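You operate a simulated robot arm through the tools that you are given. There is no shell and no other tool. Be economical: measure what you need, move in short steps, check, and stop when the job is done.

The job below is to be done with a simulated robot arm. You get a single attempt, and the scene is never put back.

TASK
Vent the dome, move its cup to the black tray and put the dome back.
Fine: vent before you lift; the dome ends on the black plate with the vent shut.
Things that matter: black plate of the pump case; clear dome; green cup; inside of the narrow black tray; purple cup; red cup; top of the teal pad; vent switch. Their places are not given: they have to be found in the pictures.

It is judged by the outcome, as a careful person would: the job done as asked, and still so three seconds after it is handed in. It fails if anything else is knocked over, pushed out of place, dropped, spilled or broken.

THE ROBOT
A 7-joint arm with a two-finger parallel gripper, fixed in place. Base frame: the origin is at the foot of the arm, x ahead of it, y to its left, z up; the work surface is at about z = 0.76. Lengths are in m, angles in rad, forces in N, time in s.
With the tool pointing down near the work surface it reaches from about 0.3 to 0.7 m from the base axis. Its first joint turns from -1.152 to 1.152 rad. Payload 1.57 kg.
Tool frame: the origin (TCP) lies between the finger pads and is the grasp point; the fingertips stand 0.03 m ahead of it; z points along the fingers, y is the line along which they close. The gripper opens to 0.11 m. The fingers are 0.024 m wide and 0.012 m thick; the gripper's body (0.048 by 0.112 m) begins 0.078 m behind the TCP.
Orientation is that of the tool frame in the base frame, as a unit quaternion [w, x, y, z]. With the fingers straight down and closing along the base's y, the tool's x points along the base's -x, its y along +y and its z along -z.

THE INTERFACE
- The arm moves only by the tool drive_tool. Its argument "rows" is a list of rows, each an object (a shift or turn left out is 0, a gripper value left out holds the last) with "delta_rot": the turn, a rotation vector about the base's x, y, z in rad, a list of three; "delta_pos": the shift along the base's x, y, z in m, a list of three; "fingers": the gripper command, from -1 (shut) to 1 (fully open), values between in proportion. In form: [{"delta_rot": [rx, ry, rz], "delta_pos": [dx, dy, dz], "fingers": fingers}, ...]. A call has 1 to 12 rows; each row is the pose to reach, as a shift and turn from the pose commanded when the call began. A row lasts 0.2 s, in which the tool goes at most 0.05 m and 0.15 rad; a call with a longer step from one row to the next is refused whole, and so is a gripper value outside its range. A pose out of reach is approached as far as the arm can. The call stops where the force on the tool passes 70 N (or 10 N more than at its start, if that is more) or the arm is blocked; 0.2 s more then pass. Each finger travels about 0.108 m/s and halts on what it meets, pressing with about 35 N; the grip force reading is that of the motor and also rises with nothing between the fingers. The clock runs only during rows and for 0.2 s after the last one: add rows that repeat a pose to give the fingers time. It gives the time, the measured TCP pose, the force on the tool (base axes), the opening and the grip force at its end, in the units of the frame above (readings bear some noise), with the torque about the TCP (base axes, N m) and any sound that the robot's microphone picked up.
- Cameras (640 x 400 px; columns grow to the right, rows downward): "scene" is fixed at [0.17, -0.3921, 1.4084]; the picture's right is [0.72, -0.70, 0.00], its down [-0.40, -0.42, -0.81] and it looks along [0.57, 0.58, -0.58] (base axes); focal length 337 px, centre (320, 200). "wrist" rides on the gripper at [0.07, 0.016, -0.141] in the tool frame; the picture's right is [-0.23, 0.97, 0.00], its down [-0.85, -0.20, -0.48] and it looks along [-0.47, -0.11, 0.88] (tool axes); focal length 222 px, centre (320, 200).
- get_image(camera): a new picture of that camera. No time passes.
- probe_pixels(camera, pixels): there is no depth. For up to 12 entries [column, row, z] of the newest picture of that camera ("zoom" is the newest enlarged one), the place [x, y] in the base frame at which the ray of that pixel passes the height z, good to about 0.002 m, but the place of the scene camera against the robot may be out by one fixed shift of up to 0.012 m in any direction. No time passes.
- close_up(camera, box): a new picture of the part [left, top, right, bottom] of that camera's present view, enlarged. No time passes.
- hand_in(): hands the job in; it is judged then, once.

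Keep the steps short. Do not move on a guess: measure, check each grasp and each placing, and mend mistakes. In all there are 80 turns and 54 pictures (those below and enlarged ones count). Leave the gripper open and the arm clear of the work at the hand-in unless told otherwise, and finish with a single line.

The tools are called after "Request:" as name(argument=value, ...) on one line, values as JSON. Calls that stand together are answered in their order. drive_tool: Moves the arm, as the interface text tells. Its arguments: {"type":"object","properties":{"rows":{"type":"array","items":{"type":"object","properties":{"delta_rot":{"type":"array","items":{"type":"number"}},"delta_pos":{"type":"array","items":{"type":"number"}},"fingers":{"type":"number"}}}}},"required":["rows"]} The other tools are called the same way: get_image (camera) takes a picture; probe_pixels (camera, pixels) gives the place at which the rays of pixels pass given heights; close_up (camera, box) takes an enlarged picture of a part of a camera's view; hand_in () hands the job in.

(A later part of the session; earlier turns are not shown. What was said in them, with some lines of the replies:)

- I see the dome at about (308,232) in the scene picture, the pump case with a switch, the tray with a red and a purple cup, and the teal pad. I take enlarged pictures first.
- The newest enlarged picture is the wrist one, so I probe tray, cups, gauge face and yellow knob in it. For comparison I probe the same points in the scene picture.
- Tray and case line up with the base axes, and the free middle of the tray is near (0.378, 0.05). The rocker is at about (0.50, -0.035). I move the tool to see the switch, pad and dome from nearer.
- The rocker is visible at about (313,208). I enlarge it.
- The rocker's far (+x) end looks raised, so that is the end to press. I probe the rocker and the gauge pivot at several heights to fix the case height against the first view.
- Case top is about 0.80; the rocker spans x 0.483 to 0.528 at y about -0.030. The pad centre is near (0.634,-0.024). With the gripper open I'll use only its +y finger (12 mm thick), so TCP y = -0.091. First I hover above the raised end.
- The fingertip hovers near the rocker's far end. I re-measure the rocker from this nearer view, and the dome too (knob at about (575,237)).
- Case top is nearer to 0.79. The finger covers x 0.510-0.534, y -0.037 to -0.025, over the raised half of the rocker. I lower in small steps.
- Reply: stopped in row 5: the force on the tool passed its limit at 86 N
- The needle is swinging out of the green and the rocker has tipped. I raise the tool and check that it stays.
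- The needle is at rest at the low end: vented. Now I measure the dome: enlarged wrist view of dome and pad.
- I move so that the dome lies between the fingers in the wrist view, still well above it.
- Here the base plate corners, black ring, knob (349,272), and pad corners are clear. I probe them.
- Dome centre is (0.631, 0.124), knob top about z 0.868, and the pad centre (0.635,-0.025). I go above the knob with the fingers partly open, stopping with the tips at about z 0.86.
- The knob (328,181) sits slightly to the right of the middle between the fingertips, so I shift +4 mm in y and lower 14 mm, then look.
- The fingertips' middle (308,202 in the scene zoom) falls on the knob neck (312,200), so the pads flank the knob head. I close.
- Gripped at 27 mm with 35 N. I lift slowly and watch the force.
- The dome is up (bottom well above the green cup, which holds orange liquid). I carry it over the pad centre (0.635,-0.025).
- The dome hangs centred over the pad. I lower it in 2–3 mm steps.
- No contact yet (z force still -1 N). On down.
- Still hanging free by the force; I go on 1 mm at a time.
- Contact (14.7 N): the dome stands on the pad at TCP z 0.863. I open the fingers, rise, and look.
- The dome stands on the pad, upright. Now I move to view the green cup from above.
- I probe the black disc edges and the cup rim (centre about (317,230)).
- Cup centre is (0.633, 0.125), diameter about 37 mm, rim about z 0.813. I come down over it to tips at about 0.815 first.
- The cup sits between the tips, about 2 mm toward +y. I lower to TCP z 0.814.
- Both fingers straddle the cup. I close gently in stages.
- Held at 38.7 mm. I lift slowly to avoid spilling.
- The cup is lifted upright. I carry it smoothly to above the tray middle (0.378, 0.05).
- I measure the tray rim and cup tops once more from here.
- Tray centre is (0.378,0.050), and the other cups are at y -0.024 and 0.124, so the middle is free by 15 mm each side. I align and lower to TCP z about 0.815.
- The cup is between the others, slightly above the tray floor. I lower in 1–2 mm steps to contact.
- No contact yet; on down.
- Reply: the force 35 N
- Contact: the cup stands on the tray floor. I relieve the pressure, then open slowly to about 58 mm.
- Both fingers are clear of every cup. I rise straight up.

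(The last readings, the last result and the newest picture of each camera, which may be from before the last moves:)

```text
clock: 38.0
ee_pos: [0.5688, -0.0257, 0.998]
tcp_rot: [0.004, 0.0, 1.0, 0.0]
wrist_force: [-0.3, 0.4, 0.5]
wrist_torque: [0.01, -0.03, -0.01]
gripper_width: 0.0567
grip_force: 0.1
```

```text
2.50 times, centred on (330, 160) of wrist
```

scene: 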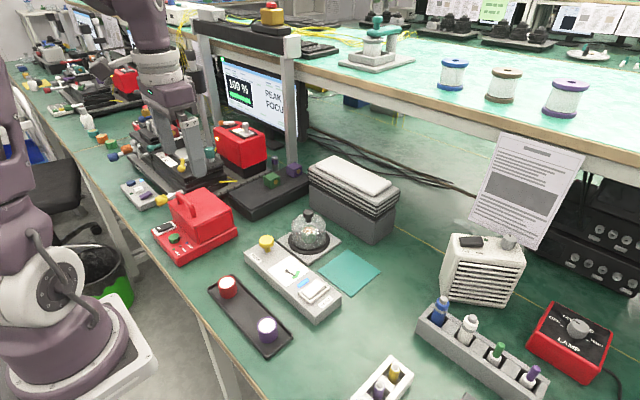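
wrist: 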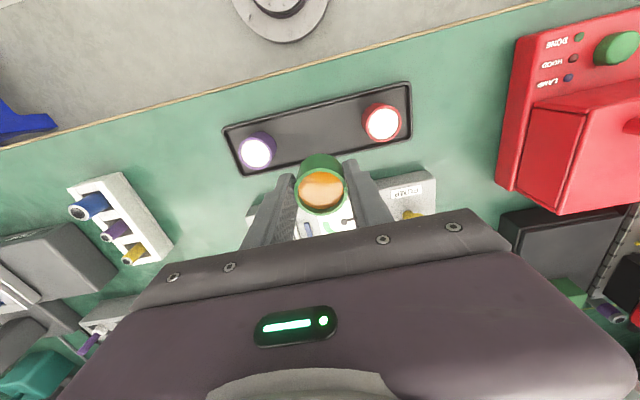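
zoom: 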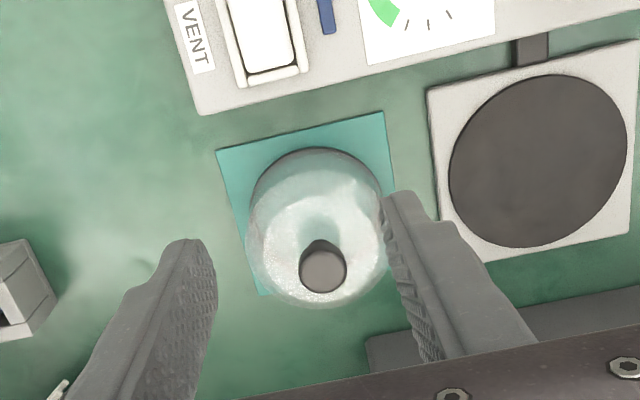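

The green cup stands in the tray between the others. Now back to the dome: hover above the knob at (0.633,-0.0245).

Request:
drive_tool(rows=[{"delta_pos": [0.03, 0.0, 0]}, {"delta_pos": [0.064, 0.001, -0.02]}, {"delta_pos": [0.064, 0.001, -0.06]}, {"delta_pos": [0.064, 0.001, -0.1]}, {"delta_pos": [0.064, 0.001, -0.115]}, {"delta_pos": [0.064, 0.001, -0.115]}])

Request:
close_up(camera="wrist", box=[240, 100, 420, 230])

```text
clock: 39.4
ee_pos: [0.6314, -0.025, 0.8842]
tcp_rot: [0.003, 0.0, 1.0, 0.0]
wrist_force: [-0.9, 0.6, 0.4]
wrist_torque: [0.01, 0.03, 0.01]
gripper_width: 0.0568
grip_force: 0.1
```

```text
3.08 times, centred on (330, 165) of wrist
```

zoom: 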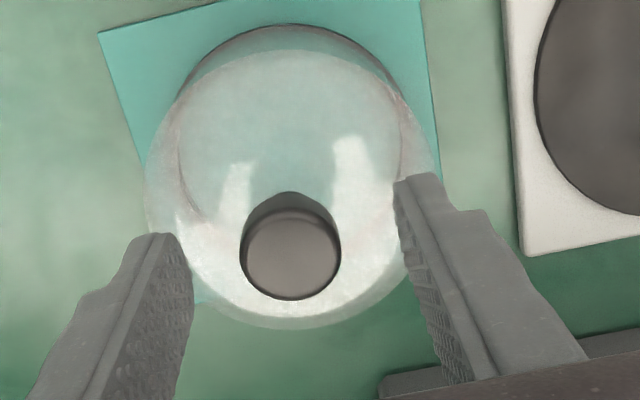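

The knob is centred between the fingers. I lower 20 mm to the former grip height and close in stages.

Request:
drive_tool(rows=[{"delta_pos": [0.001, 0.0, -0.008]}, {"delta_pos": [0.001, 0.0, -0.015]}, {"delta_pos": [0.001, 0.0, -0.02]}, {"delta_pos": [0.001, 0.0, -0.02]}, {"delta_pos": [0.001, 0.0, -0.02], "fingers": -0.3}, {"delta_pos": [0.001, 0.0, -0.02], "fingers": -0.5}, {"delta_pos": [0.001, 0.0, -0.02], "fingers": -1}, {"delta_pos": [0.001, 0.0, -0.02]}, {"delta_pos": [0.001, 0.0, -0.02]}])

```text
clock: 41.4
ee_pos: [0.6323, -0.0242, 0.8638]
tcp_rot: [0.003, -0.001, 1.0, 0.0]
wrist_force: [-0.9, 0.7, -0.1]
wrist_torque: [-0.01, 0.0, 0.05]
gripper_width: 0.0268
grip_force: 34.9
```

Gripped again (26.8 mm). I lift, carry back over the black disc (y 0.1245), and lower to about 7 mm above it.

Request:
drive_tool(rows=[{"delta_pos": [0, 0, 0.006]}, {"delta_pos": [0, 0, 0.03]}, {"delta_pos": [0, 0, 0.06]}, {"delta_pos": [0, 0.03, 0.07]}, {"delta_pos": [0, 0.07, 0.07]}, {"delta_pos": [0, 0.11, 0.07]}, {"delta_pos": [0, 0.14, 0.07]}, {"delta_pos": [0, 0.149, 0.07]}, {"delta_pos": [0, 0.149, 0.045]}, {"delta_pos": [0, 0.149, 0.025]}, {"delta_pos": [0, 0.149, 0.019]}, {"delta_pos": [0, 0.149, 0.019]}])

Request:
close_up(camera="scene", box=[255, 190, 355, 290])

Request:
close_up(camera="wrist", box=[220, 80, 440, 240])

```text
clock: 44.0
ee_pos: [0.6345, 0.1238, 0.8835]
tcp_rot: [0.003, 0.0, 1.0, 0.0]
wrist_force: [0.7, -0.2, -1.1]
wrist_torque: [-0.03, 0.0, -0.01]
gripper_width: 0.027
grip_force: 34.8
```

```text
4.00 times, centred on (305, 240) of scene
```

zoom: 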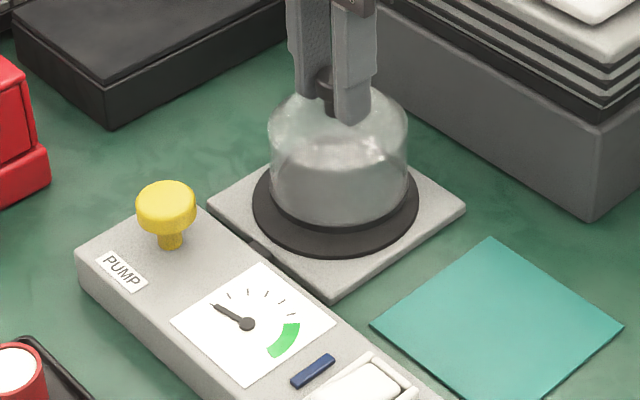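

```text
2.50 times, centred on (330, 160) of wrist
```

zoom: 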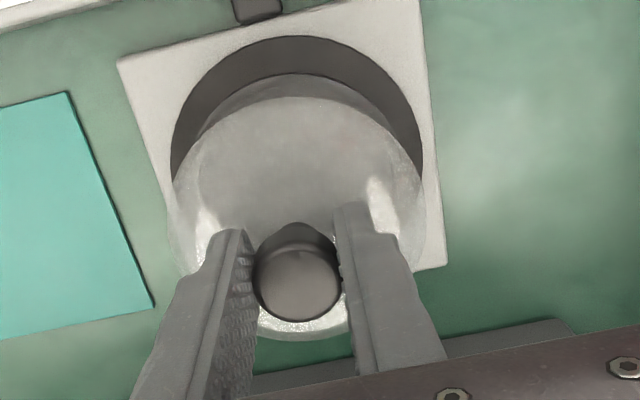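

The dome is over the disc. I lower in small steps toward TCP z 0.875.

Request:
drive_tool(rows=[{"delta_pos": [0, 0, -0.003]}, {"delta_pos": [0, 0, -0.005]}, {"delta_pos": [0, 0, -0.007]}, {"delta_pos": [0, 0, -0.007]}])

```text
clock: 45.0
ee_pos: [0.6346, 0.123, 0.8769]
tcp_rot: [0.004, 0.0, 1.0, 0.0]
wrist_force: [0.5, -0.8, -1.6]
wrist_torque: [-0.03, -0.01, 0.01]
gripper_width: 0.027
grip_force: 35.2
```

No contact yet. I trim 2 mm in x, 1 mm in y and go on down 1 mm at a time.

Request:
drive_tool(rows=[{"delta_pos": [-0.002, 0.001, 0]}, {"delta_pos": [-0.002, 0.001, -0.001]}, {"delta_pos": [-0.002, 0.001, -0.002]}, {"delta_pos": [-0.002, 0.001, -0.002]}])

```text
clock: 46.0
ee_pos: [0.6328, 0.1247, 0.875]
tcp_rot: [0.004, 0.0, 1.0, 0.0]
wrist_force: [-1.2, -0.6, -1.9]
wrist_torque: [0.01, -0.01, 0.01]
gripper_width: 0.0269
grip_force: 35.4
```

Request:
drive_tool(rows=[{"delta_pos": [0, 0, -0.001]}, {"delta_pos": [0, 0, -0.001]}])

```text
clock: 46.6
ee_pos: [0.632, 0.1272, 0.8739]
tcp_rot: [0.004, 0.0, 1.0, 0.0]
wrist_force: [-6.8, -1.4, 16.3]
wrist_torque: [-0.03, 0.5, 0.04]
gripper_width: 0.027
grip_force: 35.0
```

Contact (16 N): the dome is on the disc. I open and rise.

Request:
drive_tool(rows=[{"delta_pos": [0, 0, 0.001], "fingers": -0.4}, {"delta_pos": [0, 0, 0.001], "fingers": -0.1}, {"delta_pos": [0, 0, 0.001], "fingers": 0.1}, {"delta_pos": [0, 0, 0.001]}, {"delta_pos": [0, 0, 0.03]}, {"delta_pos": [0, 0, 0.07]}, {"delta_pos": [0, 0, 0.11]}, {"delta_pos": [0, 0, 0.14]}, {"delta_pos": [-0.03, 0, 0.15]}, {"delta_pos": [-0.07, 0, 0.15]}, {"delta_pos": [-0.07, 0, 0.15]}])

Request:
close_up(camera="wrist", box=[220, 80, 440, 240])

Request:
close_up(camera="scene", box=[200, 190, 400, 360])

```text
clock: 49.0
ee_pos: [0.5611, 0.1252, 1.0244]
tcp_rot: [0.003, -0.001, 1.0, -0.001]
wrist_force: [-0.1, 0.1, 0.8]
wrist_torque: [0.0, -0.02, 0.0]
gripper_width: 0.0604
grip_force: 0.1
```

```text
2.50 times, centred on (330, 160) of wrist
```

zoom: 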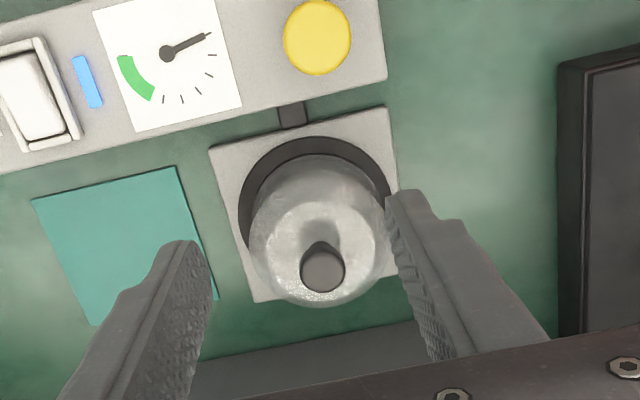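

```text
2.35 times, centred on (300, 275) of scene
```

zoom: 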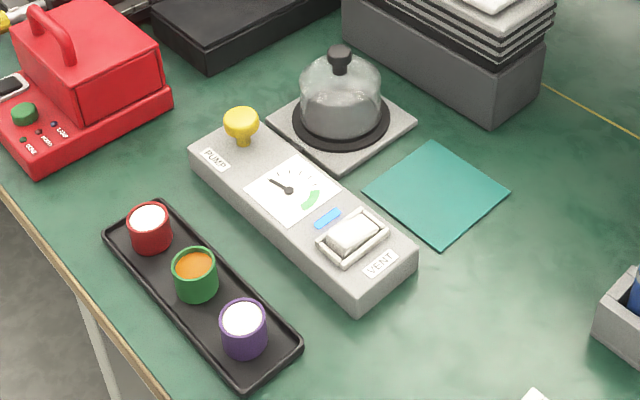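

The dome is seated in place (blue lamp lit), and the green cup is in the tray. Last: shut the vent by pressing the rocker's now-raised near (-x) end. I hover at (0.489,-0.0905) with the gripper fully open.

Request:
drive_tool(rows=[{"delta_pos": [-0.015, -0.035, 0], "fingers": 1}, {"delta_pos": [-0.03, -0.075, 0]}, {"delta_pos": [-0.045, -0.115, 0]}, {"delta_pos": [-0.06, -0.16, 0]}, {"delta_pos": [-0.072, -0.2, 0]}, {"delta_pos": [-0.072, -0.2155, -0.03]}, {"delta_pos": [-0.072, -0.2155, -0.07]}, {"delta_pos": [-0.072, -0.2155, -0.11]}, {"delta_pos": [-0.072, -0.2155, -0.145]}, {"delta_pos": [-0.072, -0.2155, -0.145]}])

Request:
close_up(camera="wrist", box=[310, 80, 490, 200])

Request:
close_up(camera="scene", box=[270, 240, 360, 330])

```text
clock: 51.2
ee_pos: [0.4888, -0.0883, 0.8784]
tcp_rot: [0.003, 0.0, 1.0, -0.001]
wrist_force: [0.4, -0.6, 0.8]
wrist_torque: [0.03, 0.01, 0.01]
gripper_width: 0.1102
grip_force: 0.2
```

```text
3.33 times, centred on (400, 140) of wrist
```

zoom: 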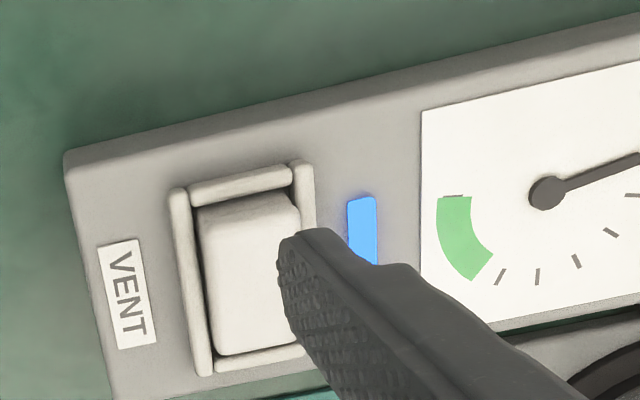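

```text
4.44 times, centred on (315, 285) of scene
```

zoom: 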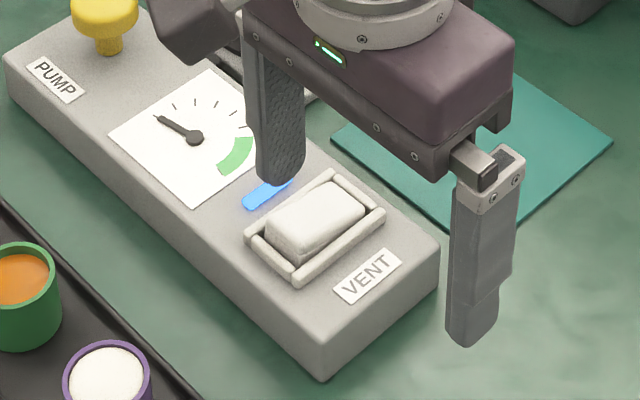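

I check the x position of the rocker's raised near end (wrist pixel (378,142)) and the bar before it (376,134).

Request:
probe_pixels(camera="wrist", pixels=[[378, 141.5, 0.805], [378, 141.5, 0.81], [376, 134, 0.8], [376, 134, 0.805], [378.5, 180, 0.8], [369, 170, 0.805], [393, 165, 0.805]])

```text
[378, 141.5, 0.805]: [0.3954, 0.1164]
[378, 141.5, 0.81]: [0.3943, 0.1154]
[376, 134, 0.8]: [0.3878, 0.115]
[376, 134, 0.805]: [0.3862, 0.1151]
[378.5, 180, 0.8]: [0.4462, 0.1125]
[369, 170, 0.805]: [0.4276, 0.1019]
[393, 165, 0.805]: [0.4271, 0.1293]
```

That used an old wrist picture; I take a fresh one.

Request:
get_image(camera="wrist")

Request:
probe_pixels(camera="wrist", pixels=[[378, 141.5, 0.805], [378, 141.5, 0.81], [376, 134, 0.8], [376, 134, 0.805], [379, 185, 0.8], [366, 170, 0.805]])

```text
9 pictures are left
```

wrist: 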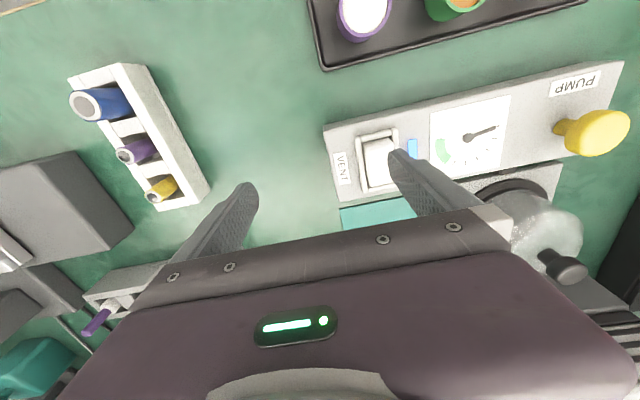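

```text
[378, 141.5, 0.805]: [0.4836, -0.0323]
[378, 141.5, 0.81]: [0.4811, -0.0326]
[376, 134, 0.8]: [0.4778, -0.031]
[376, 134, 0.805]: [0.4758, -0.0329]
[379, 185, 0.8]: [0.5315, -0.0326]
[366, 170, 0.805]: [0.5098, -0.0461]
```

The rocker's near end is at x 0.482, y -0.031; the finger (x 0.477–0.501) fits with a shift of -3 mm in y. I press down in small steps.

Request:
drive_tool(rows=[{"delta_pos": [0.001, -0.003, 0]}, {"delta_pos": [0.001, -0.003, -0.02]}, {"delta_pos": [0.001, -0.003, -0.032]}, {"delta_pos": [0.001, -0.003, -0.038]}, {"delta_pos": [0.001, -0.003, -0.043]}, {"delta_pos": [0.001, -0.003, -0.043]}])

Request:
close_up(camera="scene", box=[260, 230, 350, 320])

```text
clock: 52.7
ee_pos: [0.4896, -0.0909, 0.8377]
tcp_rot: [0.003, 0.0, 1.0, 0.001]
wrist_force: [-9.1, -0.3, 22.6]
wrist_torque: [1.3, 0.03, 0.37]
gripper_width: 0.1091
grip_force: 0.1
stopped in row 6: the force on the tool passed its limit at 73 N (the readings are from after the stop); the commanded pose is now the measured one
```

```text
4.44 times, centred on (305, 275) of scene
```

zoom: 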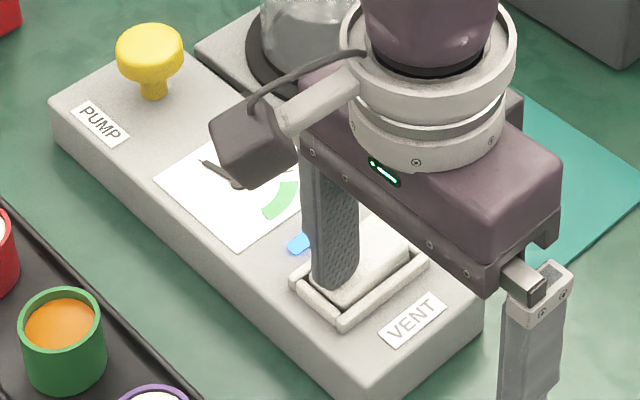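

Pressed to the stop as before. I rise clear and check the rocker.

Request:
drive_tool(rows=[{"delta_pos": [0, 0, 0.03]}, {"delta_pos": [0, 0, 0.07]}, {"delta_pos": [0, 0, 0.11]}, {"delta_pos": [0, 0, 0.15]}, {"delta_pos": [0, 0, 0.19]}, {"delta_pos": [-0.04, -0.02, 0.2]}, {"delta_pos": [-0.08, -0.04, 0.2]}, {"delta_pos": [-0.1, -0.04, 0.2]}, {"delta_pos": [-0.1, -0.04, 0.2]}])

Request:
close_up(camera="scene", box=[250, 200, 370, 320])

Request:
close_up(camera="scene", box=[180, 190, 400, 370])

```text
clock: 54.7
ee_pos: [0.391, -0.1335, 1.0382]
tcp_rot: [0.004, 0.0, 1.0, 0.0]
wrist_force: [0.3, -0.4, -1.1]
wrist_torque: [0.01, 0.01, -0.02]
gripper_width: 0.1098
grip_force: 0.1
```

```text
3.33 times, centred on (310, 260) of scene
```

zoom: 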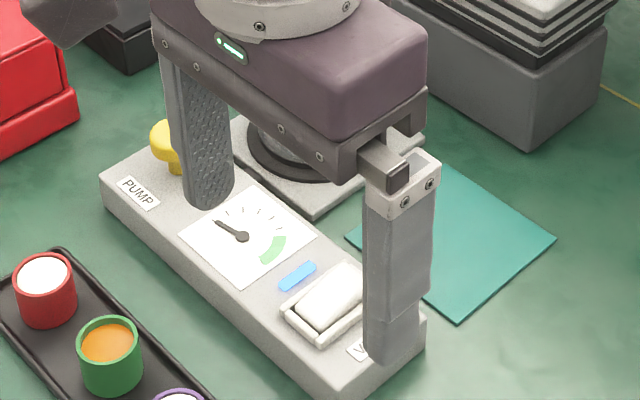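

```text
2.22 times, centred on (290, 280) of scene
```

zoom: 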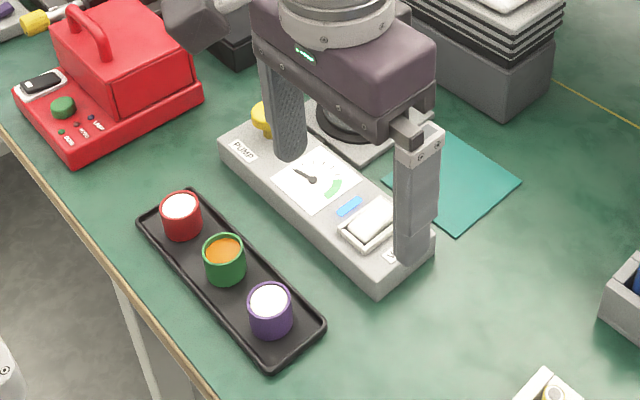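

The arm hides the switch; I move to the start pose and look again.

Request:
drive_tool(rows=[{"delta_pos": [0, 0.03, 0.04]}, {"delta_pos": [0, 0.07, 0.06]}, {"delta_pos": [0, 0.115, 0.08]}, {"delta_pos": [0, 0.16, 0.08]}, {"delta_pos": [0, 0.205, 0.08]}, {"delta_pos": [0, 0.25, 0.08]}, {"delta_pos": [-0.01, 0.29, 0.08]}, {"delta_pos": [-0.015, 0.315, 0.08]}, {"delta_pos": [-0.015, 0.315, 0.08]}])

Request:
close_up(camera="scene", box=[250, 200, 370, 320])

```text
clock: 56.7
ee_pos: [0.3744, 0.1809, 1.1197]
tcp_rot: [0.004, 0.0, 1.0, 0.0]
wrist_force: [-0.6, -0.6, 0.1]
wrist_torque: [0.03, 0.0, 0.0]
gripper_width: 0.11
grip_force: 0.1
```

```text
3.33 times, centred on (310, 260) of scene
```

zoom: 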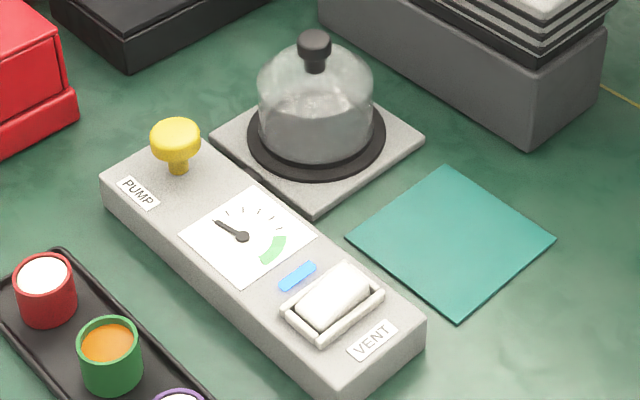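

I enlarge the switch to compare it with the start picture.

Request:
close_up(camera="scene", box=[290, 265, 350, 325])

```text
6.67 times, centred on (320, 295) of scene
```

zoom: 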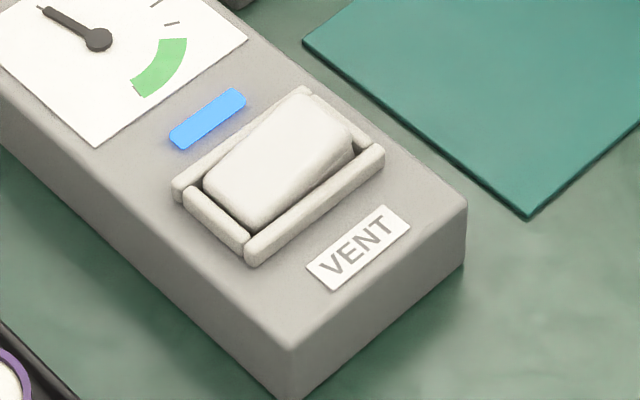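

The rocker looks just as it did at the start (near end down), so the vent is shut. The dome is on the black plate, the green cup is in the tray, and the arm is clear with the gripper open. I hand in.

Request:
hand_in()

```text
The job is handed in.
```

The dome was vented before lifting, its green cup now stands in the black tray, and the dome is back on the black plate with the vent shut; I did not run the pump, so the gauge reads low.
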